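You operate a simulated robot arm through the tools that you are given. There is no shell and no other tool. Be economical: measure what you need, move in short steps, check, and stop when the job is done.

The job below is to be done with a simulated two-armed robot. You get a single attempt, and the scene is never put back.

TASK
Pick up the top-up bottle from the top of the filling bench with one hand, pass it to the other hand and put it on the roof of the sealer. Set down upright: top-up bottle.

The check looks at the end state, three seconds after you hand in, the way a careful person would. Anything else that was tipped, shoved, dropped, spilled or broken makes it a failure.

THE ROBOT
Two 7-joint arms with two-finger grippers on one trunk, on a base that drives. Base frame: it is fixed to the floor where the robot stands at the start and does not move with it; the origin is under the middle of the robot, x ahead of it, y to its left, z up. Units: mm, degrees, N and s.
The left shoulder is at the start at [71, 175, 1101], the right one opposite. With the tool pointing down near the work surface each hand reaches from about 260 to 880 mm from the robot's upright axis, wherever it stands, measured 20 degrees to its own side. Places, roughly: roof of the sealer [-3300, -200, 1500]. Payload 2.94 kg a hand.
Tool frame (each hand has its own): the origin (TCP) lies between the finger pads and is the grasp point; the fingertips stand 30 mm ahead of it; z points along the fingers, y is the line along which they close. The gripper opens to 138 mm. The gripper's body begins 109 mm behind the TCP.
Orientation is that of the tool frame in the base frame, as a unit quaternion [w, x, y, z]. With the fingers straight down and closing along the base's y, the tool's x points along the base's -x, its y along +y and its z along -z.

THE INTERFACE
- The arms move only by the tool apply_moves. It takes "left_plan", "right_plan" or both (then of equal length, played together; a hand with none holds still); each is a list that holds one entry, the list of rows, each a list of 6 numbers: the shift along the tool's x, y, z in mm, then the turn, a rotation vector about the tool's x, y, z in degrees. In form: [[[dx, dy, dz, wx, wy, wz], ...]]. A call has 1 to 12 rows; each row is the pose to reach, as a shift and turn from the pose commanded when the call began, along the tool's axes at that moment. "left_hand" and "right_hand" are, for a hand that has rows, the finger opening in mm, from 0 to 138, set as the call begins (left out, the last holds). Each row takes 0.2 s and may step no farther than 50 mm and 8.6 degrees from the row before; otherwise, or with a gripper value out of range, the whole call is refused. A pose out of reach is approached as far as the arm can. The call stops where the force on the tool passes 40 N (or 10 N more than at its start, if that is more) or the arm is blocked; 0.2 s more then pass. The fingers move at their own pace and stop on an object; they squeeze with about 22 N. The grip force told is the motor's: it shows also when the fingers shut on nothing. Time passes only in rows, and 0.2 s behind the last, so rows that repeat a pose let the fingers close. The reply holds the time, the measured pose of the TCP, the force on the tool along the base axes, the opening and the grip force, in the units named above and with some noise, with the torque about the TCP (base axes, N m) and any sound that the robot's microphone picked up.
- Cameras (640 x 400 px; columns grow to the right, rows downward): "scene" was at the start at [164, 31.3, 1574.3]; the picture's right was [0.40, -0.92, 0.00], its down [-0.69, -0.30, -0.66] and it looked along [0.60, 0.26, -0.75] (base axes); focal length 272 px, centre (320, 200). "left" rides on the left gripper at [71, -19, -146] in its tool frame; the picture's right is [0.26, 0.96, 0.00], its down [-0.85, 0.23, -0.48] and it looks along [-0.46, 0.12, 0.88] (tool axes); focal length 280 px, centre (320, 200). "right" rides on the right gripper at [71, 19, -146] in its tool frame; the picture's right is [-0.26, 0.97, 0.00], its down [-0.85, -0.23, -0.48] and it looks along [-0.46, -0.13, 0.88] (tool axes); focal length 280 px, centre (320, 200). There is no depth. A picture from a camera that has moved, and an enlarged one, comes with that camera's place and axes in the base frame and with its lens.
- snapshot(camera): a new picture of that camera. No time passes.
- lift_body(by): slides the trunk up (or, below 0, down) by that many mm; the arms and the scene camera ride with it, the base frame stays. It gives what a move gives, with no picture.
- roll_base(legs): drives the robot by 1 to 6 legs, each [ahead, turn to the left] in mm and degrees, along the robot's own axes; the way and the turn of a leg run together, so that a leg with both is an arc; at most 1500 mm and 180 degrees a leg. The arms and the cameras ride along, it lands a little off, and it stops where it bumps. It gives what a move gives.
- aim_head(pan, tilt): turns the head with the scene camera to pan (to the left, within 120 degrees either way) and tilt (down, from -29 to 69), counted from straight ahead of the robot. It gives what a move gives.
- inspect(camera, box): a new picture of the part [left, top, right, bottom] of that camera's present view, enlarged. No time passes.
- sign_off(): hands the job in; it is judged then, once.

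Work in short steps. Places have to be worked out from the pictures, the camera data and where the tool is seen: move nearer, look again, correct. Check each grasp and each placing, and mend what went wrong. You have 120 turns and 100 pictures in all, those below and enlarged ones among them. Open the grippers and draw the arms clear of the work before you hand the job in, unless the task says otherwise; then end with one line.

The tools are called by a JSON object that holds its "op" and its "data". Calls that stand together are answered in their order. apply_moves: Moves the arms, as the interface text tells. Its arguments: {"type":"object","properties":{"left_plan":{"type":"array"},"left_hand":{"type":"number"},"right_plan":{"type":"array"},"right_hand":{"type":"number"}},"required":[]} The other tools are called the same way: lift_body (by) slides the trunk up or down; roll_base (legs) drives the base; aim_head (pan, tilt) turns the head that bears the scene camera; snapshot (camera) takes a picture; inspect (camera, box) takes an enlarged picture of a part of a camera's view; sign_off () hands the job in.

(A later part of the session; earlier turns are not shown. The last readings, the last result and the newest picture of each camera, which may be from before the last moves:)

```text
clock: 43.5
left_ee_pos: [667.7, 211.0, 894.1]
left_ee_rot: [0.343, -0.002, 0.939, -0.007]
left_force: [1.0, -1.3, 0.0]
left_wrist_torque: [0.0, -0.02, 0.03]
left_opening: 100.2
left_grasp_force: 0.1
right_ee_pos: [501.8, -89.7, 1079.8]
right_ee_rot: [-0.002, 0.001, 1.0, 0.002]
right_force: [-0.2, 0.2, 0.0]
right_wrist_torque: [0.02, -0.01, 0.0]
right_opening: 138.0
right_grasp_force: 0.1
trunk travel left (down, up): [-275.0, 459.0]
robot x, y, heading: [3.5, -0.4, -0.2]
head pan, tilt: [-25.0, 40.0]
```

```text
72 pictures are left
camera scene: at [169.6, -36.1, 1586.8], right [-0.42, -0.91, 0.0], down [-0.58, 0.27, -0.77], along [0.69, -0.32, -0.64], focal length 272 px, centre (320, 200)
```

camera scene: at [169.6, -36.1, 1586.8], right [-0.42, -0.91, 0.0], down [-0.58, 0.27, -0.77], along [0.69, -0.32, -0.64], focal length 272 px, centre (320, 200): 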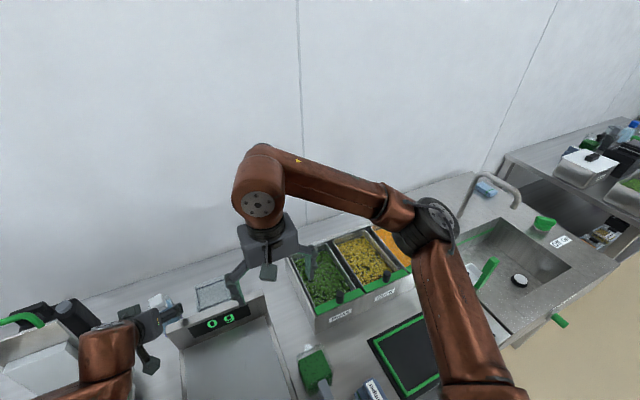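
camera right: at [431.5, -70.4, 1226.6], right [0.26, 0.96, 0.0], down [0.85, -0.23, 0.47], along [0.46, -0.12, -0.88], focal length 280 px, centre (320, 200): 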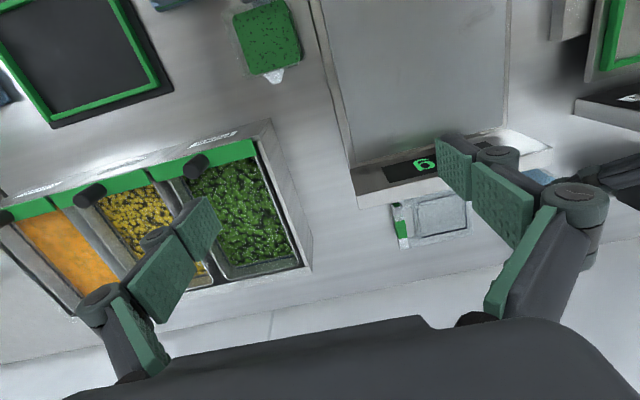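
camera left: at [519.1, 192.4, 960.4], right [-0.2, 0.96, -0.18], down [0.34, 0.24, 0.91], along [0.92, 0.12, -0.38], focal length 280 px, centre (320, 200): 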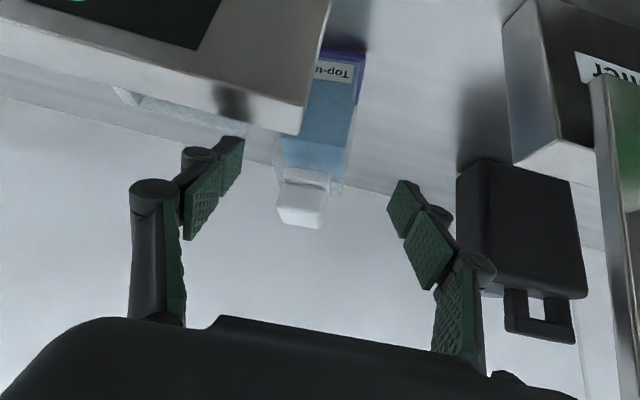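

Limited again at (668, 211, 894). Raising the trunk moved the shoulders back, so lowering it should move them forward; I'll back the hand off and up, lower the trunk 80, and retry.

{"op": "apply_moves", "data": {"left_plan": [[[-5, 0, -22, 0, 0, 0], [-10, 0, -44, 0, 0, 0], [-16, 0, -66, 0, 0, 0], [-21, 0, -87, 0, 0, 0]]]}}

{"op": "lift_body", "data": {"by": -80}}

{"op": "snapshot", "data": {"camera": "scene"}}

```text
clock: 44.5
left_ee_pos: [626.2, 210.2, 976.2]
left_ee_rot: [0.342, -0.003, 0.94, -0.006]
left_force: [-0.9, 0.2, 0.3]
left_wrist_torque: [-0.03, 0.01, 0.02]
left_opening: 100.0
left_grasp_force: 0.0
right_ee_pos: [502.0, -89.9, 1081.0]
right_ee_rot: [0.001, 0.001, 1.0, 0.002]
right_force: [-0.2, -0.5, -0.8]
right_wrist_torque: [0.05, -0.01, -0.01]
right_opening: 137.8
right_grasp_force: 0.1
trunk travel left (down, up): [-275.0, 459.0]
robot x, y, heading: [-1.2, 2.0, 0.3]
head pan, tilt: [-25.0, 40.0]
```

```text
clock: 45.7
left_ee_pos: [629.4, 209.4, 902.4]
left_ee_rot: [0.35, -0.002, 0.937, -0.006]
left_force: [20.3, -2.4, 30.6]
left_wrist_torque: [-1.68, -0.55, 1.05]
left_opening: 106.4
left_grasp_force: 4.1
right_ee_pos: [502.6, -91.2, 1002.2]
right_ee_rot: [0.001, 0.001, 1.0, 0.001]
right_force: [-0.1, -0.4, 1.2]
right_wrist_torque: [0.02, -0.02, 0.0]
right_opening: 138.3
right_grasp_force: 0.1
trunk travel left (down, up): [-195.0, 539.0]
robot x, y, heading: [2.7, -1.8, -0.1]
head pan, tilt: [-25.0, 40.0]
```

```text
71 pictures are left
camera scene: at [230.9, -37.4, 1502.9], right [-0.42, -0.91, 0.0], down [-0.58, 0.27, -0.77], along [0.69, -0.32, -0.64], focal length 272 px, centre (320, 200)
```

scene: 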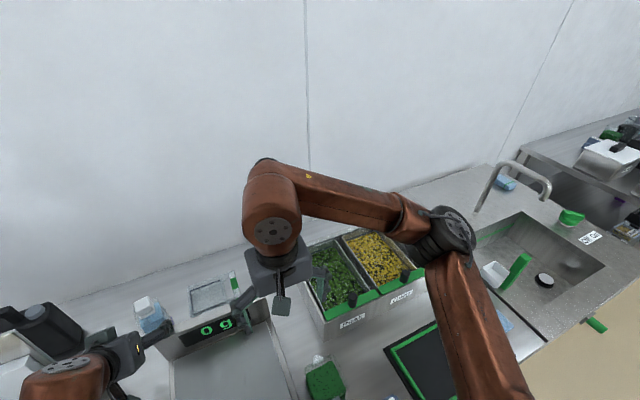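

The finger touched the display top (force about 35 N), so I'll lift straight up at once. The lowered trunk did move the shoulders about 60 mm forward, which is useful.

{"op": "apply_moves", "data": {"left_plan": [[[-13, 0, -15, 0, 0, 0], [-26, 0, -30, 0, 0, 0], [-39, 0, -46, 0, 0, 0]]]}}

{"op": "snapshot", "data": {"camera": "left"}}

{"op": "inspect", "data": {"camera": "scene", "box": [90, 260, 290, 385]}}

```text
clock: 46.5
left_ee_pos: [627.3, 211.5, 955.0]
left_ee_rot: [0.342, -0.003, 0.94, -0.004]
left_force: [-0.1, -0.5, 0.3]
left_wrist_torque: [-0.03, 0.0, 0.0]
left_opening: 100.1
left_grasp_force: 0.1
right_ee_pos: [503.4, -89.9, 1000.2]
right_ee_rot: [0.0, 0.001, 1.0, 0.002]
right_force: [0.0, -0.8, 0.1]
right_wrist_torque: [0.0, 0.01, -0.02]
right_opening: 138.1
right_grasp_force: 0.0
trunk travel left (down, up): [-195.0, 539.0]
robot x, y, heading: [0.2, 0.1, 0.2]
head pan, tilt: [-25.0, 40.0]
```

```text
70 pictures are left
camera left: at [478.2, 193.6, 1021.5], right [-0.2, 0.96, -0.18], down [0.34, 0.24, 0.91], along [0.92, 0.12, -0.38], focal length 280 px, centre (320, 200)
```

left: 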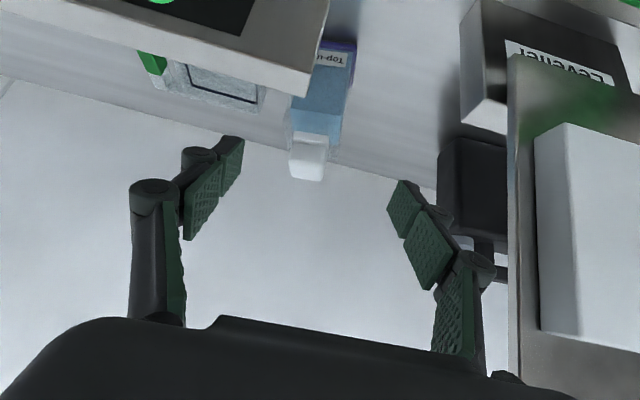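

```text
3.20 times, centred on (190, 322) of scene
camera zoom: at [231.6, -36.4, 1502.2], right [-0.42, -0.91, 0.0], down [-0.58, 0.27, -0.77], along [0.69, -0.32, -0.64], focal length 872 px, centre (736, -192)
```

zoom: 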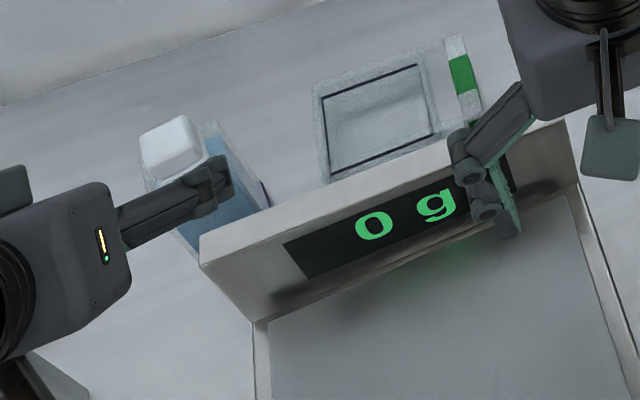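

No visible disturbance and the scale still reads 0 g. With the extra reach I'll re-yaw to 15° to match the bottle's faces, and then check before advancing.

{"op": "apply_moves", "data": {"left_plan": [[[0, 0, -5, -4.8, 0, -5.7], [0, 0, -5, -9.7, 0, -11.4], [0, -15, -5, -9.7, 0, -11.4]]]}}

{"op": "snapshot", "data": {"camera": "left"}}

```text
clock: 47.3
left_ee_pos: [624.0, 196.8, 960.3]
left_ee_rot: [0.339, -0.126, 0.931, 0.039]
left_force: [0.3, -0.3, 1.1]
left_wrist_torque: [0.01, 0.0, 0.03]
left_opening: 100.1
left_grasp_force: 0.0
right_ee_pos: [502.0, -90.8, 999.9]
right_ee_rot: [-0.001, 0.002, 1.0, 0.001]
right_force: [0.1, 0.6, -0.3]
right_wrist_torque: [-0.01, 0.01, 0.0]
right_opening: 137.8
right_grasp_force: 0.0
trunk travel left (down, up): [-195.0, 539.0]
robot x, y, heading: [7.0, -1.1, 0.3]
head pan, tilt: [-25.0, 40.0]
```

```text
68 pictures are left
camera left: at [484.8, 140.9, 1026.1], right [-0.45, 0.88, -0.18], down [0.27, 0.32, 0.91], along [0.85, 0.36, -0.38], focal length 280 px, centre (320, 200)
```

left: 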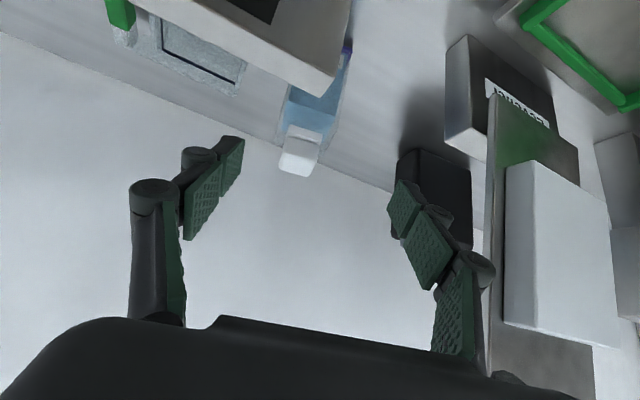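

The aligned tool yaw matches, and the cap re-triangulates to (696, 204), top at about 907. I'll advance to the grasp point (694, 205, 870).

{"op": "apply_moves", "data": {"left_plan": [[[2, -9, 20, 0, 0, 0], [4, -9, 45, 0, 0, 0], [4.6, -9, 70, 0, 0, 0], [4.6, -9, 95, 0, 0, 0], [4.6, -9, 113, 0, 0, 0], [4.6, -9, 113, 0, 0, 0]]]}}

{"op": "snapshot", "data": {"camera": "left"}}

{"op": "inspect", "data": {"camera": "scene", "box": [90, 260, 290, 385]}}

```text
clock: 48.7
left_ee_pos: [680.7, 202.0, 883.4]
left_ee_rot: [0.339, -0.124, 0.932, 0.039]
left_force: [0.2, 0.3, -0.3]
left_wrist_torque: [0.02, 0.02, -0.01]
left_opening: 100.1
left_grasp_force: 0.1
left hand out of reach, approached as far as the arm can: row 5, 6
right_ee_pos: [502.8, -89.0, 999.5]
right_ee_rot: [-0.001, 0.001, 1.0, 0.002]
right_force: [-0.8, -0.1, -0.5]
right_wrist_torque: [-0.03, 0.01, 0.0]
right_opening: 138.2
right_grasp_force: 0.1
trunk travel left (down, up): [-195.0, 539.0]
robot x, y, heading: [-3.7, 4.7, 0.4]
head pan, tilt: [-25.0, 40.0]
```

```text
67 pictures are left
camera left: at [543.2, 147.4, 949.2], right [-0.44, 0.88, -0.18], down [0.27, 0.32, 0.91], along [0.86, 0.35, -0.38], focal length 280 px, centre (320, 200)
```

left: 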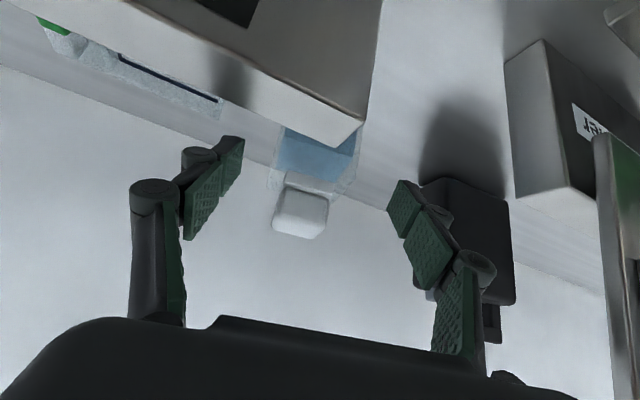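

```text
3.20 times, centred on (190, 322) of scene
camera zoom: at [232.5, -35.8, 1502.1], right [-0.42, -0.91, 0.0], down [-0.58, 0.27, -0.77], along [0.69, -0.32, -0.64], focal length 872 px, centre (736, -192)
```

zoom: 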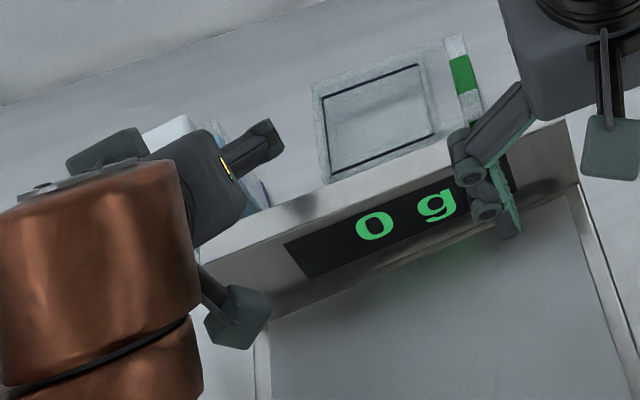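

I'm 17 mm short along the axis. Lowering the trunk a further 15 mm brings the hand down and the shoulders forward; then I'll push forward the remainder.

{"op": "lift_body", "data": {"by": -15}}

{"op": "apply_moves", "data": {"left_plan": [[[-5, -2, 4, 0, 0, 0], [-10, -2, 8, 0, 0, 0], [-10, -2, 8, 0, 0, 0]]]}}

{"op": "snapshot", "data": {"camera": "left"}}

```text
clock: 49.3
left_ee_pos: [679.3, 204.2, 869.6]
left_ee_rot: [0.34, -0.124, 0.931, 0.04]
left_force: [-0.2, 0.0, -0.3]
left_wrist_torque: [0.02, -0.03, -0.02]
left_opening: 100.3
left_grasp_force: 0.1
right_ee_pos: [502.3, -90.8, 987.3]
right_ee_rot: [0.0, 0.001, 1.0, 0.001]
right_force: [0.0, 0.3, -0.1]
right_wrist_torque: [-0.02, -0.04, 0.02]
right_opening: 138.1
right_grasp_force: 0.1
trunk travel left (down, up): [-180.0, 554.0]
robot x, y, heading: [-2.4, -0.7, -0.2]
head pan, tilt: [-25.0, 40.0]
```

```text
clock: 50.1
left_ee_pos: [692.9, 206.5, 870.0]
left_ee_rot: [0.34, -0.124, 0.931, 0.039]
left_force: [0.3, 0.4, 0.9]
left_wrist_torque: [0.01, 0.0, 0.0]
left_opening: 100.1
left_grasp_force: 0.1
right_ee_pos: [501.8, -89.8, 984.7]
right_ee_rot: [0.0, 0.001, 1.0, 0.002]
right_force: [-0.6, 0.2, -1.2]
right_wrist_torque: [-0.02, -0.01, 0.03]
right_opening: 138.2
right_grasp_force: 0.1
trunk travel left (down, up): [-180.0, 554.0]
robot x, y, heading: [-0.7, 0.9, 0.0]
head pan, tilt: [-25.0, 40.0]
```

```text
65 pictures are left
camera left: at [554.3, 149.9, 935.1], right [-0.44, 0.88, -0.18], down [0.27, 0.32, 0.91], along [0.85, 0.35, -0.38], focal length 280 px, centre (320, 200)
```

left: 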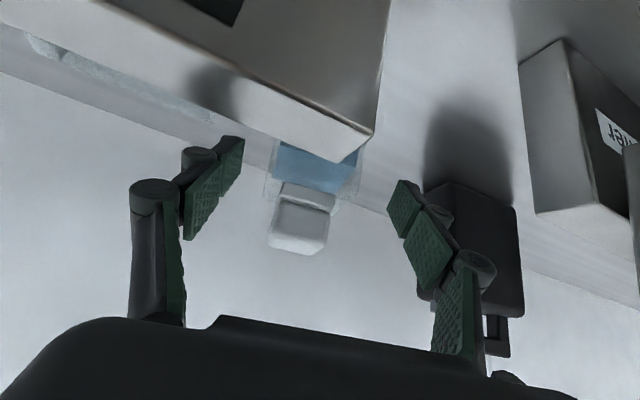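

The TCP sits at the bottle's shoulder. I'll go about 8 mm deeper, shift 4 mm to centre, and close.

{"op": "lift_body", "data": {"by": -8}}

{"op": "apply_moves", "data": {"left_plan": [[[-2, -4, 2, 0, 0, 0], [-2, -4, 2, 0, 0, 0]]]}}

{"op": "apply_moves", "data": {"left_plan": [[[0, 0, 0, 0, 0, 0], [0, 0, 0, 0, 0, 0], [0, 0, 0, 0, 0, 0], [0, 0, 0, 0, 0, 0], [0, 0, 0, 0, 0, 0], [0, 0, 0, 0, 0, 0]]], "left_hand": 30}}

{"op": "snapshot", "data": {"camera": "left"}}

```text
clock: 50.7
left_ee_pos: [693.9, 205.1, 862.2]
left_ee_rot: [0.339, -0.124, 0.932, 0.039]
left_force: [0.0, -0.1, 1.0]
left_wrist_torque: [0.02, -0.02, 0.02]
left_opening: 100.3
left_grasp_force: 0.0
right_ee_pos: [501.4, -89.0, 978.1]
right_ee_rot: [0.0, 0.001, 1.0, 0.001]
right_force: [0.0, -0.3, 0.6]
right_wrist_torque: [-0.02, 0.0, 0.0]
right_opening: 138.0
right_grasp_force: 0.0
trunk travel left (down, up): [-172.0, 562.0]
robot x, y, heading: [-0.4, 2.2, -0.1]
head pan, tilt: [-25.0, 40.0]
```

```text
clock: 51.3
left_ee_pos: [696.2, 201.9, 861.6]
left_ee_rot: [0.34, -0.124, 0.931, 0.039]
left_force: [0.7, -0.3, 0.2]
left_wrist_torque: [0.01, -0.01, 0.03]
left_opening: 100.3
left_grasp_force: 0.1
right_ee_pos: [502.3, -89.6, 978.1]
right_ee_rot: [-0.001, 0.001, 1.0, 0.002]
right_force: [-0.6, 0.3, 0.2]
right_wrist_torque: [0.05, 0.02, -0.02]
right_opening: 138.1
right_grasp_force: 0.1
trunk travel left (down, up): [-172.0, 562.0]
robot x, y, heading: [4.7, -1.1, 0.2]
head pan, tilt: [-25.0, 40.0]
```

```text
clock: 52.7
left_ee_pos: [696.1, 201.4, 863.0]
left_ee_rot: [0.339, -0.125, 0.932, 0.04]
left_force: [0.5, 0.8, 2.9]
left_wrist_torque: [0.18, 0.03, -0.07]
left_opening: 56.0
left_grasp_force: 21.6
right_ee_pos: [502.4, -89.3, 977.9]
right_ee_rot: [-0.001, 0.001, 1.0, 0.001]
right_force: [0.0, 0.4, 0.8]
right_wrist_torque: [0.0, 0.0, -0.02]
right_opening: 138.2
right_grasp_force: 0.0
trunk travel left (down, up): [-172.0, 562.0]
robot x, y, heading: [-1.4, -1.5, 0.1]
head pan, tilt: [-25.0, 40.0]
```

```text
64 pictures are left
camera left: at [557.9, 146.5, 927.5], right [-0.44, 0.88, -0.18], down [0.27, 0.32, 0.91], along [0.85, 0.35, -0.38], focal length 280 px, centre (320, 200)
```

left: 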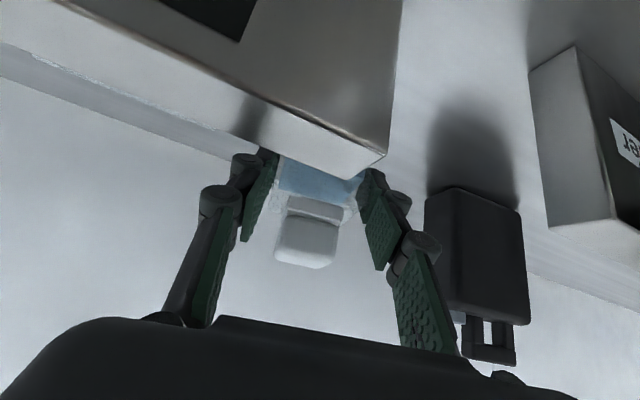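

Gripped at 56 mm with 21.6 N. I'll lift straight up 100 mm with the arm so the bottle's bottom clears the display.

{"op": "apply_moves", "data": {"left_plan": [[[-6, 0, -8, 0, 0, 0], [-19, 0, -23, 0, 0, 0], [-32, -0.5, -38, 0, 0, 0]]]}}

{"op": "snapshot", "data": {"camera": "left"}}

```text
clock: 53.5
left_ee_pos: [696.0, 202.2, 911.1]
left_ee_rot: [0.339, -0.124, 0.932, 0.04]
left_force: [0.6, 0.0, -3.5]
left_wrist_torque: [-0.01, 0.07, 0.02]
left_opening: 55.6
left_grasp_force: 22.6
right_ee_pos: [502.2, -89.2, 976.9]
right_ee_rot: [-0.001, 0.0, 1.0, 0.002]
right_force: [0.3, -0.1, 0.5]
right_wrist_torque: [0.01, -0.04, 0.01]
right_opening: 138.1
right_grasp_force: 0.1
trunk travel left (down, up): [-172.0, 562.0]
robot x, y, heading: [3.5, -0.5, -0.0]
head pan, tilt: [-25.0, 40.0]
```

```text
63 pictures are left
camera left: at [557.5, 146.3, 977.6], right [-0.44, 0.88, -0.18], down [0.27, 0.32, 0.91], along [0.85, 0.35, -0.38], focal length 280 px, centre (320, 200)
```

left: 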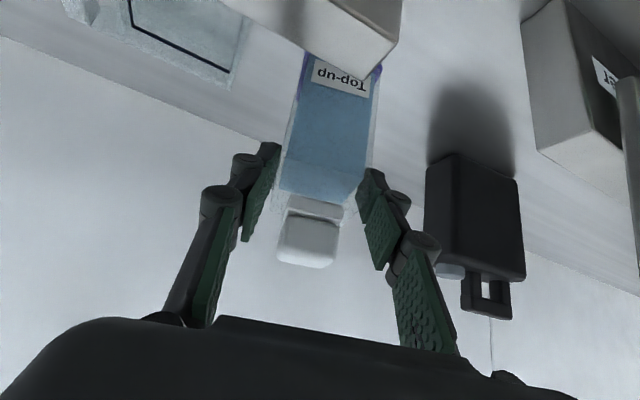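

Held firmly, weight about 3.5 N, and the bottom is about 75 mm below the TCP. Continue up.

{"op": "apply_moves", "data": {"left_plan": [[[-16, 0, -19, 0, 0, 0], [-32, 0, -38, 0, 0, 0], [-48, -1, -57, 0, 0, 0]]]}}

{"op": "snapshot", "data": {"camera": "left"}}

{"op": "snapshot", "data": {"camera": "scene"}}

```text
clock: 54.3
left_ee_pos: [697.7, 201.7, 985.7]
left_ee_rot: [0.34, -0.125, 0.931, 0.041]
left_force: [-0.1, 0.2, -3.8]
left_wrist_torque: [0.03, 0.08, 0.0]
left_opening: 55.5
left_grasp_force: 21.6
right_ee_pos: [502.5, -89.9, 977.3]
right_ee_rot: [0.0, 0.0, 1.0, 0.002]
right_force: [0.7, -1.2, 0.1]
right_wrist_torque: [0.02, -0.05, -0.02]
right_opening: 138.1
right_grasp_force: 0.1
trunk travel left (down, up): [-172.0, 562.0]
robot x, y, heading: [1.0, -0.8, -0.0]
head pan, tilt: [-25.0, 40.0]
```

```text
62 pictures are left
camera left: at [558.9, 146.4, 1052.3], right [-0.44, 0.88, -0.18], down [0.27, 0.32, 0.91], along [0.85, 0.35, -0.38], focal length 280 px, centre (320, 200)
```

left: 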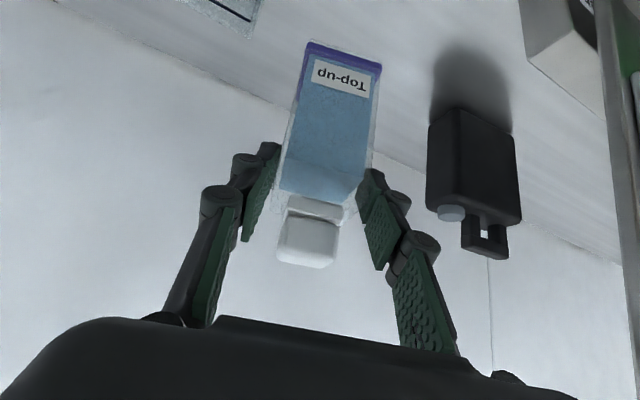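

```text
61 pictures are left
camera scene: at [252.4, -36.4, 1477.0], right [-0.42, -0.91, 0.0], down [-0.58, 0.27, -0.77], along [0.69, -0.32, -0.64], focal length 272 px, centre (320, 200)
```

scene: 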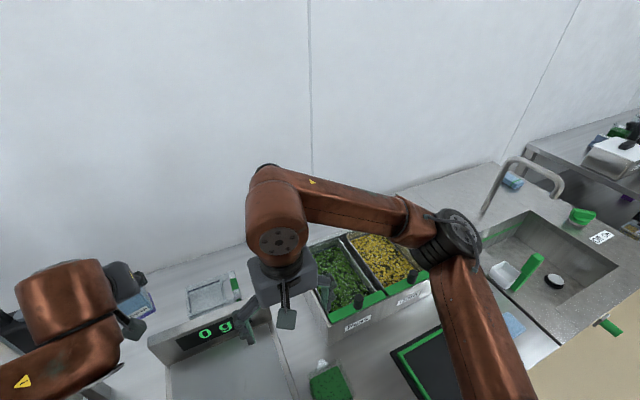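

The bottle is clear of the bench, its bottom at about z 902. I'll draw the hand back and up a little, then raise the trunk.

{"op": "apply_moves", "data": {"left_plan": [[[10, 5, -18, 0, 0, 0], [21, 10, -35, 0, 0, 0], [31, 15, -53, 0, 0, 0], [52, 26, -80, 0, 0, 0], [70, 38, -105, 0, 0, 0]]]}}

{"op": "lift_body", "data": {"by": 103}}

{"op": "aim_head", "data": {"pan": 25, "tilt": 55}}

{"op": "snapshot", "data": {"camera": "scene"}}

```text
clock: 55.5
left_ee_pos: [567.2, 207.0, 1020.1]
left_ee_rot: [0.34, -0.124, 0.932, 0.04]
left_force: [-0.6, 0.1, -4.0]
left_wrist_torque: [-0.03, 0.04, 0.01]
left_opening: 55.3
left_grasp_force: 22.1
right_ee_pos: [503.0, -89.0, 977.5]
right_ee_rot: [0.0, 0.001, 1.0, 0.002]
right_force: [-0.2, -0.1, 0.8]
right_wrist_torque: [-0.01, 0.0, -0.01]
right_opening: 137.9
right_grasp_force: 0.1
trunk travel left (down, up): [-172.0, 562.0]
robot x, y, heading: [1.0, -1.9, 0.1]
head pan, tilt: [-25.0, 40.0]
```

```text
clock: 56.8
left_ee_pos: [570.3, 206.6, 1123.2]
left_ee_rot: [0.339, -0.124, 0.932, 0.04]
left_force: [-0.4, -0.2, -3.7]
left_wrist_torque: [0.01, 0.09, 0.01]
left_opening: 55.4
left_grasp_force: 22.0
right_ee_pos: [503.8, -89.1, 1079.7]
right_ee_rot: [-0.002, 0.002, 1.0, 0.001]
right_force: [-0.7, -0.1, -0.6]
right_wrist_torque: [-0.02, 0.01, 0.02]
right_opening: 137.8
right_grasp_force: 0.1
trunk travel left (down, up): [-275.0, 459.0]
robot x, y, heading: [2.3, 1.8, -0.1]
head pan, tilt: [-25.0, 40.0]
```

```text
clock: 58.0
left_ee_pos: [569.2, 208.4, 1122.9]
left_ee_rot: [0.339, -0.124, 0.932, 0.039]
left_force: [0.2, 0.3, -4.3]
left_wrist_torque: [-0.05, 0.09, -0.02]
left_opening: 55.4
left_grasp_force: 21.7
right_ee_pos: [502.6, -90.8, 1080.0]
right_ee_rot: [-0.001, 0.0, 1.0, 0.002]
right_force: [0.4, -1.4, 0.3]
right_wrist_torque: [0.02, 0.0, -0.02]
right_opening: 137.8
right_grasp_force: 0.0
trunk travel left (down, up): [-275.0, 459.0]
robot x, y, heading: [-0.4, -1.3, 0.1]
head pan, tilt: [25.0, 55.0]
```

```text
60 pictures are left
camera scene: at [158.1, 30.3, 1566.1], right [0.42, -0.91, 0.0], down [-0.74, -0.35, -0.57], along [0.52, 0.24, -0.82], focal length 272 px, centre (320, 200)
```

scene: 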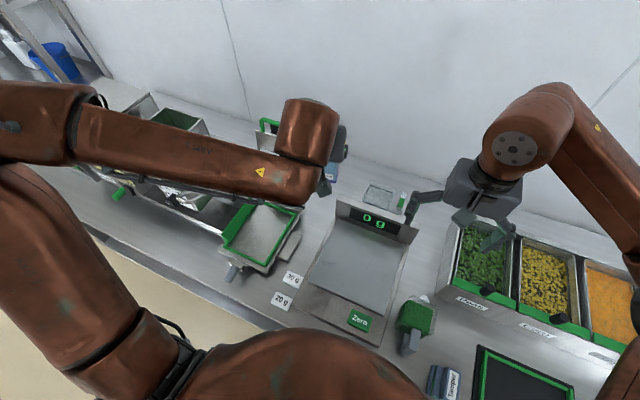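

The view is clear and the bottle is held. I'll back the base away 450 mm, since I glimpsed something about 1.4 m behind, then look around.

{"op": "roll_base", "data": {"legs": [[-450, 0]]}}

{"op": "snapshot", "data": {"camera": "scene"}}

{"op": "aim_head", "data": {"pan": 120, "tilt": 25}}

{"op": "snapshot", "data": {"camera": "scene"}}

{"op": "aim_head", "data": {"pan": -120, "tilt": 25}}

{"op": "snapshot", "data": {"camera": "scene"}}

```text
clock: 60.7
left_ee_pos: [117.3, 205.6, 1123.4]
left_ee_rot: [0.34, -0.125, 0.931, 0.04]
left_force: [-0.8, 0.4, -2.1]
left_wrist_torque: [-0.06, 0.04, 0.01]
left_opening: 55.6
left_grasp_force: 21.6
right_ee_pos: [49.0, -88.5, 1080.6]
right_ee_rot: [0.0, 0.001, 1.0, 0.002]
right_force: [0.0, -0.1, 0.1]
right_wrist_torque: [-0.02, -0.03, -0.01]
right_opening: 138.2
right_grasp_force: 0.0
trunk travel left (down, up): [-275.0, 459.0]
robot x, y, heading: [-453.1, 2.5, -0.4]
head pan, tilt: [25.0, 55.0]
```

```text
59 pictures are left
camera scene: at [-295.4, 30.3, 1566.2], right [0.42, -0.91, 0.0], down [-0.74, -0.35, -0.57], along [0.52, 0.24, -0.82], focal length 272 px, centre (320, 200)
```

scene: 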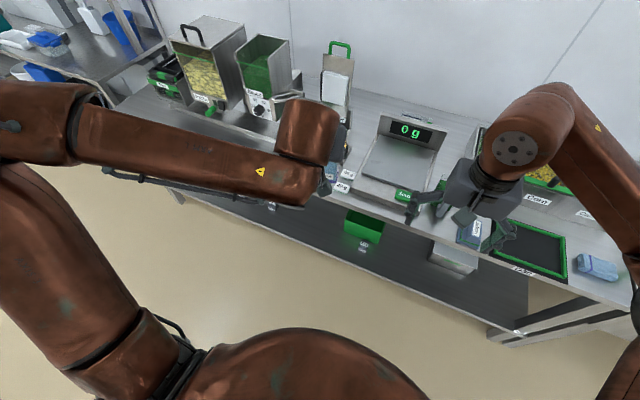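

```text
clock: 62.4
left_ee_pos: [118.0, 206.5, 1123.2]
left_ee_rot: [0.339, -0.124, 0.932, 0.04]
left_force: [-0.6, 0.5, -3.2]
left_wrist_torque: [-0.01, 0.07, 0.02]
left_opening: 55.6
left_grasp_force: 21.6
right_ee_pos: [50.2, -89.4, 1079.3]
right_ee_rot: [-0.001, 0.002, 1.0, 0.001]
right_force: [0.2, -0.3, 0.4]
right_wrist_torque: [-0.03, -0.01, -0.01]
right_opening: 138.0
right_grasp_force: 0.1
trunk travel left (down, up): [-275.0, 459.0]
robot x, y, heading: [-448.1, 3.1, -0.0]
head pan, tilt: [120.0, 25.0]
```

```text
58 pictures are left
camera scene: at [-405.7, 79.8, 1610.1], right [0.87, 0.5, 0.0], down [0.21, -0.37, -0.91], along [-0.45, 0.79, -0.42], focal length 272 px, centre (320, 200)
```

scene: 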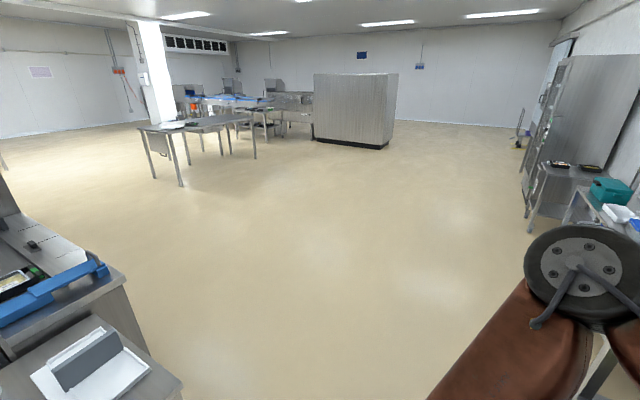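

```text
clock: 65.8
left_ee_pos: [118.1, 207.4, 1123.9]
left_ee_rot: [0.339, -0.124, 0.932, 0.039]
left_force: [0.1, -0.7, -3.1]
left_wrist_torque: [-0.02, 0.09, 0.03]
left_opening: 55.3
left_grasp_force: 21.9
right_ee_pos: [49.5, -89.9, 1080.1]
right_ee_rot: [-0.001, 0.001, 1.0, 0.002]
right_force: [0.0, -0.2, 0.6]
right_wrist_torque: [0.0, 0.02, 0.02]
right_opening: 137.9
right_grasp_force: 0.1
trunk travel left (down, up): [-275.0, 459.0]
robot x, y, heading: [-449.8, -1.5, 0.1]
head pan, tilt: [-120.0, 25.0]
```

```text
57 pictures are left
camera scene: at [-405.9, -79.8, 1610.1], right [-0.87, 0.5, 0.0], down [0.21, 0.37, -0.91], along [-0.45, -0.78, -0.42], focal length 272 px, centre (320, 200)
```

scene: 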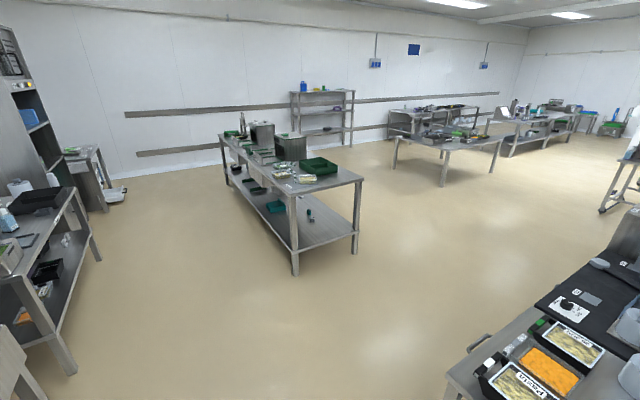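

I'm in free space. I'll turn the right hand for the pass: yaw it 55° to the left first, moving it slightly right and down.

{"op": "apply_moves", "data": {"right_plan": [[[5, -15, 5, 0, 0, -8], [10, -30, 10, 0, 0, -16], [15, -45, 15, 0, 0, -24], [20, -60, 20, 0, 0, -32], [20, -60, 25, 0, 0, -40], [20, -60, 30, 0, 0, -48], [20, -60, 30, 0, 0, -55]]]}}

{"op": "apply_moves", "data": {"right_plan": [[[0, 0, 0, 0, -8, 0], [0, 0, 0, 0, -16, 0], [0, 0, 0, 0, -24, 0], [0, 0, 0, 0, -32, 0], [0, 0, 0, 0, -40, 0], [0, 0, 0, 0, -48, 0], [0, 0, 0, 0, -56, 0], [0, 0, 0, 0, -65, 0]]]}}

```text
clock: 67.4
left_ee_pos: [117.8, 206.6, 1123.1]
left_ee_rot: [0.339, -0.124, 0.932, 0.039]
left_force: [0.1, 0.2, -3.6]
left_wrist_torque: [-0.04, 0.08, 0.01]
left_opening: 55.7
left_grasp_force: 21.7
right_ee_pos: [29.9, -150.2, 1049.8]
right_ee_rot: [0.001, -0.461, 0.887, 0.001]
right_force: [-0.5, 0.3, -0.3]
right_wrist_torque: [-0.01, -0.01, -0.02]
right_opening: 138.1
right_grasp_force: 0.0
trunk travel left (down, up): [-275.0, 459.0]
robot x, y, heading: [-455.4, 2.3, -0.4]
head pan, tilt: [-120.0, 25.0]
```

```text
refused: row 8 steps farther than a row can; nothing moved
```

Yaw done. Now I'll pitch it up towards horizontal.

{"op": "apply_moves", "data": {"right_plan": [[[0, 0, 0, 0, -8, 0], [0, 0, 0, 0, -16, 0], [0, 0, 0, 0, -24, 0], [0, 0, 0, 0, -32, 0], [0, 0, 0, 0, -40, 0], [0, 0, 0, 0, -48, 0], [0, 0, 0, 0, -56, 0], [0, 0, 0, 0, -64, 0]]]}}

{"op": "apply_moves", "data": {"left_plan": [[[16, -13, -9, 5, 0, 6], [33, -26, -18, 10, 0, 12], [50, -40, -27, 15, 0, 18], [67, -53, -36, 20, 0, 24], [84, -66, -45, 25, 0.5, 30], [101, -79, -54, 29.5, 0.6, 35], [101, -79, -54, 32, 0.7, 38]]]}}

{"op": "aim_head", "data": {"pan": 0, "tilt": 50}}

{"op": "snapshot", "data": {"camera": "scene"}}

{"op": "snapshot", "data": {"camera": "right"}}

```text
clock: 69.2
left_ee_pos: [117.4, 205.7, 1123.6]
left_ee_rot: [0.341, -0.123, 0.931, 0.039]
left_force: [0.0, -0.7, -3.7]
left_wrist_torque: [0.0, 0.11, 0.02]
left_opening: 55.6
left_grasp_force: 22.0
right_ee_pos: [16.4, -119.0, 1038.4]
right_ee_rot: [0.426, -0.402, 0.779, 0.223]
right_force: [-0.8, -0.5, 0.8]
right_wrist_torque: [0.0, 0.0, -0.04]
right_opening: 138.1
right_grasp_force: 0.1
right hand out of reach, approached as far as the arm can: row 6, 7, 8
trunk travel left (down, up): [-275.0, 459.0]
robot x, y, heading: [-454.3, -1.0, -0.1]
head pan, tilt: [-120.0, 25.0]
```

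```text
clock: 70.8
left_ee_pos: [30.3, 103.0, 1099.7]
left_ee_rot: [0.324, 0.278, 0.898, -0.108]
left_force: [-0.6, 0.6, -4.6]
left_wrist_torque: [0.03, 0.06, -0.03]
left_opening: 55.5
left_grasp_force: 22.0
left hand out of reach, approached as far as the arm can: row 6
right_ee_pos: [16.7, -117.2, 1037.9]
right_ee_rot: [0.426, -0.402, 0.779, 0.223]
right_force: [-0.4, 0.2, 0.4]
right_wrist_torque: [-0.02, -0.01, 0.02]
right_opening: 138.0
right_grasp_force: 0.0
trunk travel left (down, up): [-275.0, 459.0]
robot x, y, heading: [-451.8, 2.9, 0.1]
head pan, tilt: [-120.0, 25.0]
```

```text
clock: 72.8
left_ee_pos: [28.7, 101.8, 1100.3]
left_ee_rot: [0.322, 0.279, 0.898, -0.108]
left_force: [0.3, -0.4, -3.7]
left_wrist_torque: [0.06, 0.07, -0.01]
left_opening: 55.6
left_grasp_force: 22.1
right_ee_pos: [16.8, -118.3, 1039.2]
right_ee_rot: [0.427, -0.401, 0.779, 0.223]
right_force: [-0.4, 0.4, 0.8]
right_wrist_torque: [-0.03, -0.03, 0.02]
right_opening: 138.0
right_grasp_force: 0.1
trunk travel left (down, up): [-275.0, 459.0]
robot x, y, heading: [-452.2, 1.7, -0.2]
head pan, tilt: [0.0, 50.0]
```

```text
56 pictures are left
camera scene: at [-282.9, -0.4, 1572.6], right [0.0, -1.0, 0.0], down [-0.77, 0.0, -0.64], along [0.64, 0.0, -0.77], focal length 272 px, centre (320, 200)
```

scene: 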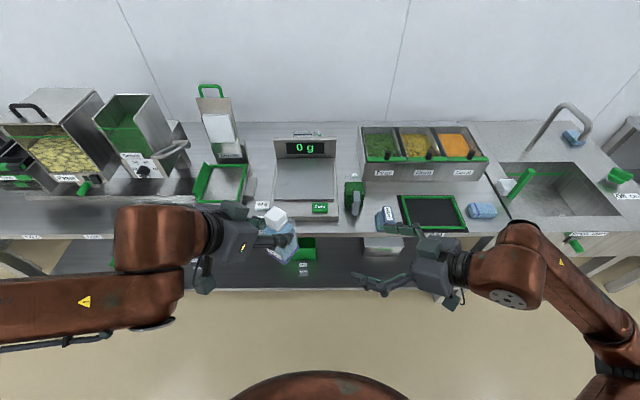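

```text
55 pictures are left
camera right: at [-91.1, -238.2, 1056.6], right [-0.7, 0.67, 0.23], down [0.22, -0.09, 0.97], along [0.67, 0.73, -0.09], focal length 280 px, centre (320, 200)
```

right: 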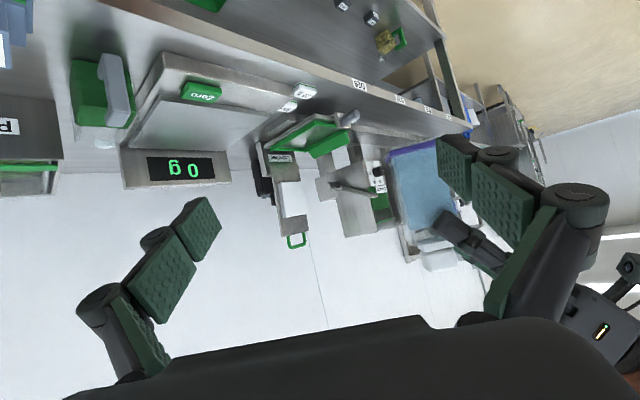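

Right hand ended with pitch 32.5° down, yaw 55°; left closing axis is along 55°, so the two grips are perpendicular as wanted. I'll move the right hand to a standoff 150 mm to the side of the bottle's lower half.

{"op": "apply_moves", "data": {"right_plan": [[[-9, 29, 5, 0, 0, 0], [-18, 58, 10, 0, 0, 0], [-27, 87, 15, 0, 0, 0], [-35, 116, 21, 0, 0, 0], [-35, 116, 21, 0, 0, 0]]], "right_hand": 90}}

{"op": "snapshot", "data": {"camera": "right"}}

{"op": "snapshot", "data": {"camera": "left"}}

{"op": "inspect", "data": {"camera": "scene", "box": [180, 180, 500, 380]}}

```text
clock: 74.0
left_ee_pos: [29.3, 103.1, 1100.2]
left_ee_rot: [0.324, 0.279, 0.898, -0.108]
left_force: [0.6, -0.1, -3.3]
left_wrist_torque: [0.03, 0.03, 0.0]
left_opening: 55.3
left_grasp_force: 22.2
right_ee_pos: [-36.0, -25.8, 1060.7]
right_ee_rot: [0.425, -0.402, 0.78, 0.223]
right_force: [-0.1, 0.5, 0.3]
right_wrist_torque: [0.01, 0.01, -0.02]
right_opening: 90.2
right_grasp_force: 0.0
right hand out of reach, approached as far as the arm can: row 4, 5
trunk travel left (down, up): [-275.0, 459.0]
robot x, y, heading: [-450.2, 0.8, -0.0]
head pan, tilt: [0.0, 50.0]
```

```text
54 pictures are left
camera right: at [-144.8, -145.1, 1080.5], right [-0.7, 0.67, 0.23], down [0.23, -0.09, 0.97], along [0.67, 0.73, -0.09], focal length 280 px, centre (320, 200)
```

right: 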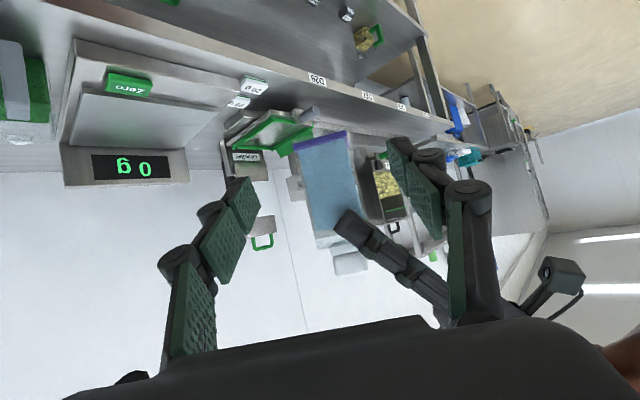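

```text
53 pictures are left
camera left: at [-102.0, 172.0, 1166.8], right [0.38, 0.91, -0.18], down [0.42, 0.0, 0.91], along [0.82, -0.42, -0.38], focal length 280 px, centre (320, 200)
```

left: 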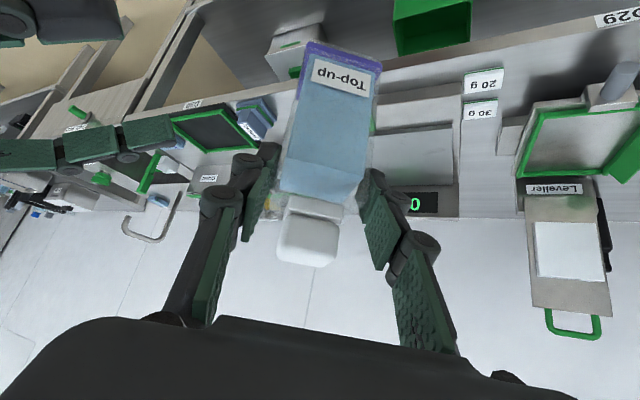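

```text
2.00 times, centred on (340, 280) of scene
camera zoom: at [-282.3, 0.2, 1572.5], right [0.0, -1.0, 0.0], down [-0.77, 0.0, -0.64], along [0.64, 0.0, -0.77], focal length 545 px, centre (280, 40)
```

zoom: 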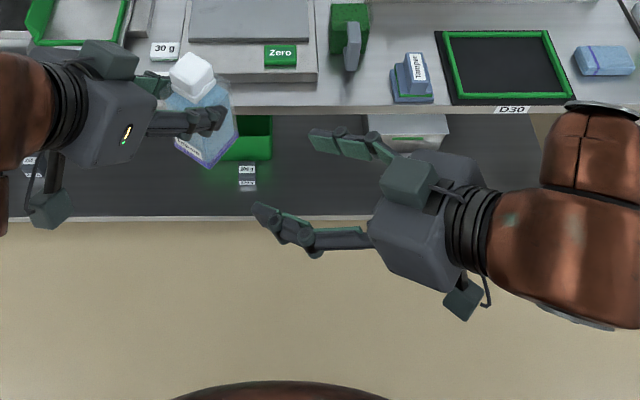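

The alignment looks good, but the right arm is near its lateral limit. I'll bring the left hand to it instead: 21 mm outward and 60 mm towards the right hand.

{"op": "apply_moves", "data": {"left_plan": [[[-8, 0, 7, 0, 0, 0], [-16, 0, 13, 0, 0, 0], [-16, -20, 13, 0, 0, 0], [-16, -40, 13, 0, 0, 0], [-16, -60, 13, 0, 0, 0], [-16, -60, 13, 0, 0, 0]]]}}

{"op": "snapshot", "data": {"camera": "right"}}

```text
clock: 75.4
left_ee_pos: [13.2, 39.9, 1100.9]
left_ee_rot: [0.323, 0.279, 0.898, -0.107]
left_force: [0.1, -0.4, -3.3]
left_wrist_torque: [0.04, 0.09, 0.01]
left_opening: 55.7
left_grasp_force: 22.3
right_ee_pos: [-36.4, -26.0, 1060.6]
right_ee_rot: [0.425, -0.402, 0.779, 0.224]
right_force: [0.4, 0.5, 0.4]
right_wrist_torque: [0.0, 0.05, -0.03]
right_opening: 90.1
right_grasp_force: 0.0
trunk travel left (down, up): [-275.0, 459.0]
robot x, y, heading: [-449.7, -0.3, -0.4]
head pan, tilt: [0.0, 50.0]
```

```text
51 pictures are left
camera right: at [-145.3, -145.5, 1080.6], right [-0.71, 0.67, 0.23], down [0.23, -0.09, 0.97], along [0.67, 0.74, -0.09], focal length 280 px, centre (320, 200)
```

right: 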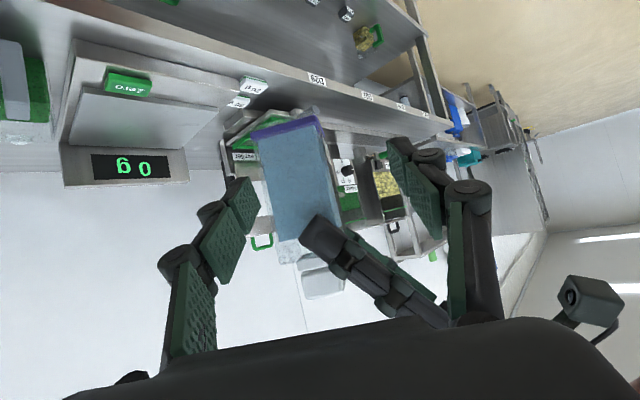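

The bottle axis sits about 20 mm beyond the left TCP, nearer its fingertips, and the bottom is at about z 998. I'll pull the left back 20 mm to realign and lower the right hand 19 mm.

{"op": "apply_moves", "data": {"left_plan": [[[7, 0, -6, 0, 0, 0], [15, 0, -12.5, 0, 0, 0], [15, 0, -12.5, 0, 0, 0]]], "right_plan": [[[8, 0, 5, 0, 0, 0], [16, 0, 10, 0, 0, 0], [16, 0, 10, 0, 0, 0]]]}}

{"op": "snapshot", "data": {"camera": "right"}}

```text
clock: 76.2
left_ee_pos: [6.2, 44.0, 1106.7]
left_ee_rot: [0.321, 0.282, 0.898, -0.108]
left_force: [0.4, 0.2, -3.5]
left_wrist_torque: [0.1, 0.07, 0.05]
left_opening: 55.3
left_grasp_force: 21.9
left hand out of reach, approached as far as the arm can: row 1, 2, 3
right_ee_pos: [-30.6, -27.4, 1044.4]
right_ee_rot: [0.426, -0.402, 0.779, 0.224]
right_force: [0.6, 0.3, 0.8]
right_wrist_torque: [0.02, -0.02, 0.01]
right_opening: 90.0
right_grasp_force: 0.0
right hand out of reach, approached as far as the arm can: row 1, 2, 3
trunk travel left (down, up): [-275.0, 459.0]
robot x, y, heading: [-451.6, -2.2, -0.1]
head pan, tilt: [0.0, 50.0]
```

```text
50 pictures are left
camera right: at [-138.7, -146.7, 1063.4], right [-0.71, 0.67, 0.23], down [0.23, -0.09, 0.97], along [0.67, 0.74, -0.09], focal length 280 px, centre (320, 200)
```

right: 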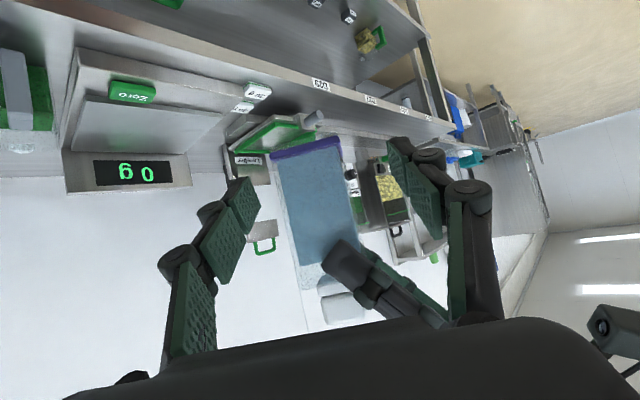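

The bottle axis is now at about (26, 32), and I need a 12 mm lateral correction on the right. I'll correct, advance so the fingers straddle the lower body, then check.

{"op": "apply_moves", "data": {"right_plan": [[[0, -12, 0, 0, 0, 0], [-11, -12, 17, 0, 0, 0], [-22, -12, 34, 0, 0, 0], [-33, -12, 51, 0, 0, 0], [-43, -12, 68, 0, 0, 0], [-43, -12, 68, 0, 0, 0]]]}}

{"op": "snapshot", "data": {"camera": "right"}}

{"op": "inspect", "data": {"camera": "scene", "box": [180, 180, 500, 380]}}

```text
clock: 77.6
left_ee_pos: [7.6, 44.1, 1105.6]
left_ee_rot: [0.322, 0.282, 0.897, -0.109]
left_force: [0.0, 0.3, -2.9]
left_wrist_torque: [0.04, 0.06, -0.01]
left_opening: 55.4
left_grasp_force: 21.6
right_ee_pos: [23.8, 33.7, 1044.0]
right_ee_rot: [0.426, -0.401, 0.78, 0.223]
right_force: [-0.5, 0.1, -0.1]
right_wrist_torque: [0.01, -0.02, -0.03]
right_opening: 90.1
right_grasp_force: 0.1
trunk travel left (down, up): [-275.0, 459.0]
robot x, y, heading: [-449.7, 2.8, -0.2]
head pan, tilt: [0.0, 50.0]
```

```text
49 pictures are left
camera right: at [-85.1, -86.7, 1063.1], right [-0.7, 0.67, 0.23], down [0.22, -0.09, 0.97], along [0.67, 0.73, -0.09], focal length 280 px, centre (320, 200)
```

right: 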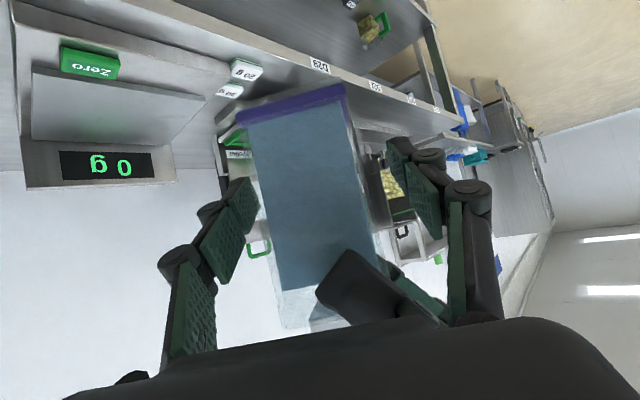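

```text
2.00 times, centred on (340, 280) of scene
camera zoom: at [-283.0, -0.6, 1572.6], right [0.0, -1.0, 0.0], down [-0.77, 0.0, -0.64], along [0.64, 0.0, -0.77], focal length 545 px, centre (280, 40)
```

zoom: 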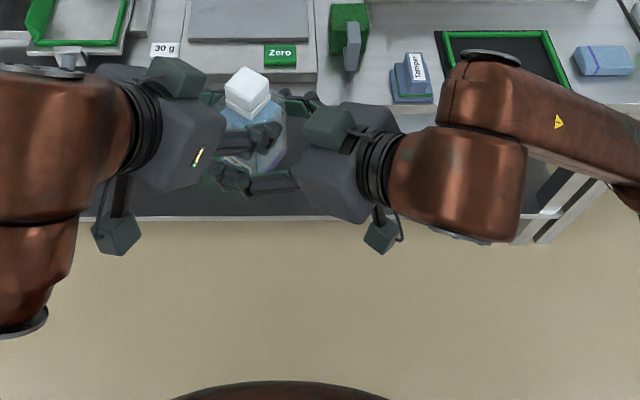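

The fingers straddle the bottle's lower half evenly. Close the right gripper.

{"op": "apply_moves", "data": {"right_plan": [[[0, 0, 0, 0, 0, 0], [0, 0, 0, 0, 0, 0], [0, 0, 0, 0, 0, 0], [0, 0, 0, 0, 0, 0], [0, 0, 0, 0, 0, 0]]], "right_hand": 30}}

{"op": "snapshot", "data": {"camera": "right"}}

```text
clock: 78.8
left_ee_pos: [8.2, 45.6, 1106.1]
left_ee_rot: [0.32, 0.282, 0.898, -0.108]
left_force: [-11.7, 9.1, -0.5]
left_wrist_torque: [0.36, 0.54, 0.14]
left_opening: 55.3
left_grasp_force: 22.5
right_ee_pos: [24.5, 32.1, 1043.4]
right_ee_rot: [0.425, -0.401, 0.781, 0.222]
right_force: [11.2, -9.8, 0.0]
right_wrist_torque: [0.23, 0.12, -0.12]
right_opening: 55.6
right_grasp_force: 22.2
trunk travel left (down, up): [-275.0, 459.0]
robot x, y, heading: [-451.8, 2.7, -0.1]
head pan, tilt: [0.0, 50.0]
```

```text
47 pictures are left
camera right: at [-84.6, -87.0, 1063.0], right [-0.7, 0.67, 0.23], down [0.22, -0.09, 0.97], along [0.68, 0.73, -0.09], focal length 280 px, centre (320, 200)
```

right: 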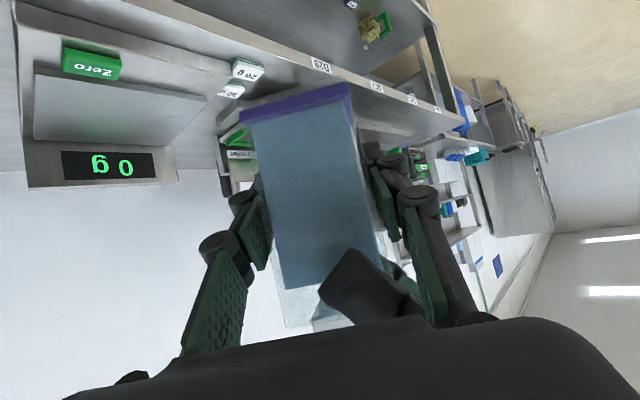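

Both hands hold it (right 55.6 mm, 22 N). I'll open the left and draw it back along its axis.

{"op": "apply_moves", "data": {"left_plan": [[[0, 0, 0, 0, 0, 0], [0, 0, 0, 0, 0, 0], [0, 0, 0, 0, 0, 0]]], "left_hand": 78}}

{"op": "apply_moves", "data": {"left_plan": [[[0, 0, -15, 0, 0, 0], [0, 0, -35, 0, 0, 0], [0, 4, -60, 0, 0, 0], [0, 20, -90, 0, 0, 0], [0, 50, -110, 0, 0, 0], [0, 90, -120, 0, 0, 0]]]}}

{"op": "snapshot", "data": {"camera": "right"}}

{"op": "snapshot", "data": {"camera": "scene"}}

```text
clock: 79.6
left_ee_pos: [7.1, 44.1, 1106.2]
left_ee_rot: [0.321, 0.282, 0.898, -0.108]
left_force: [0.2, -0.1, -0.7]
left_wrist_torque: [-0.01, 0.0, -0.01]
left_opening: 78.0
left_grasp_force: 0.0
right_ee_pos: [22.8, 33.9, 1043.9]
right_ee_rot: [0.426, -0.402, 0.779, 0.224]
right_force: [0.4, -0.1, -0.3]
right_wrist_torque: [0.02, 0.01, 0.0]
right_opening: 55.4
right_grasp_force: 22.1
trunk travel left (down, up): [-275.0, 459.0]
robot x, y, heading: [-455.4, -0.1, 0.1]
head pan, tilt: [0.0, 50.0]
```

```text
clock: 81.0
left_ee_pos: [-2.3, 165.6, 1195.8]
left_ee_rot: [0.323, 0.278, 0.898, -0.108]
left_force: [-0.2, -0.1, -0.4]
left_wrist_torque: [-0.04, 0.02, -0.04]
left_opening: 78.2
left_grasp_force: 0.1
right_ee_pos: [22.3, 33.8, 1045.0]
right_ee_rot: [0.425, -0.402, 0.779, 0.223]
right_force: [-0.7, 0.5, -0.3]
right_wrist_torque: [-0.06, -0.01, 0.01]
right_opening: 55.6
right_grasp_force: 22.8
trunk travel left (down, up): [-275.0, 459.0]
robot x, y, heading: [-451.5, 1.3, -0.1]
head pan, tilt: [0.0, 50.0]
```

```text
46 pictures are left
camera right: at [-85.0, -85.8, 1063.0], right [-0.7, 0.67, 0.23], down [0.22, -0.09, 0.97], along [0.67, 0.73, -0.09], focal length 280 px, centre (320, 200)
```

right: 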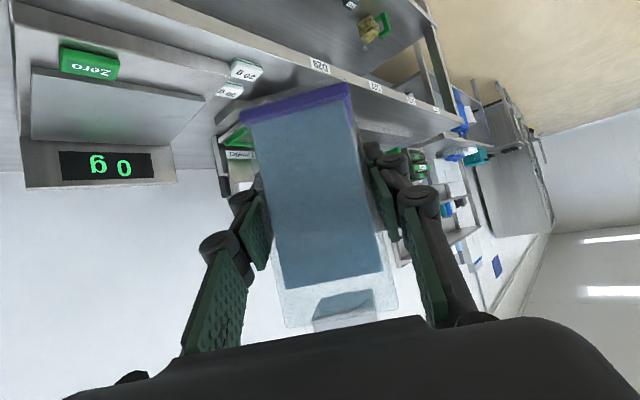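

```text
45 pictures are left
camera scene: at [-282.6, 1.1, 1572.5], right [0.0, -1.0, 0.0], down [-0.77, 0.0, -0.64], along [0.64, 0.0, -0.77], focal length 272 px, centre (320, 200)
```

scene: 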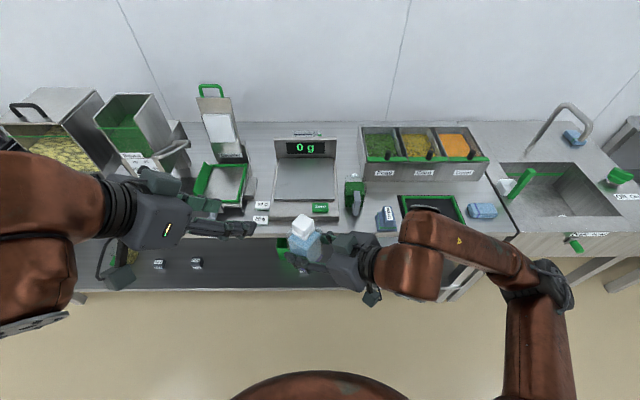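

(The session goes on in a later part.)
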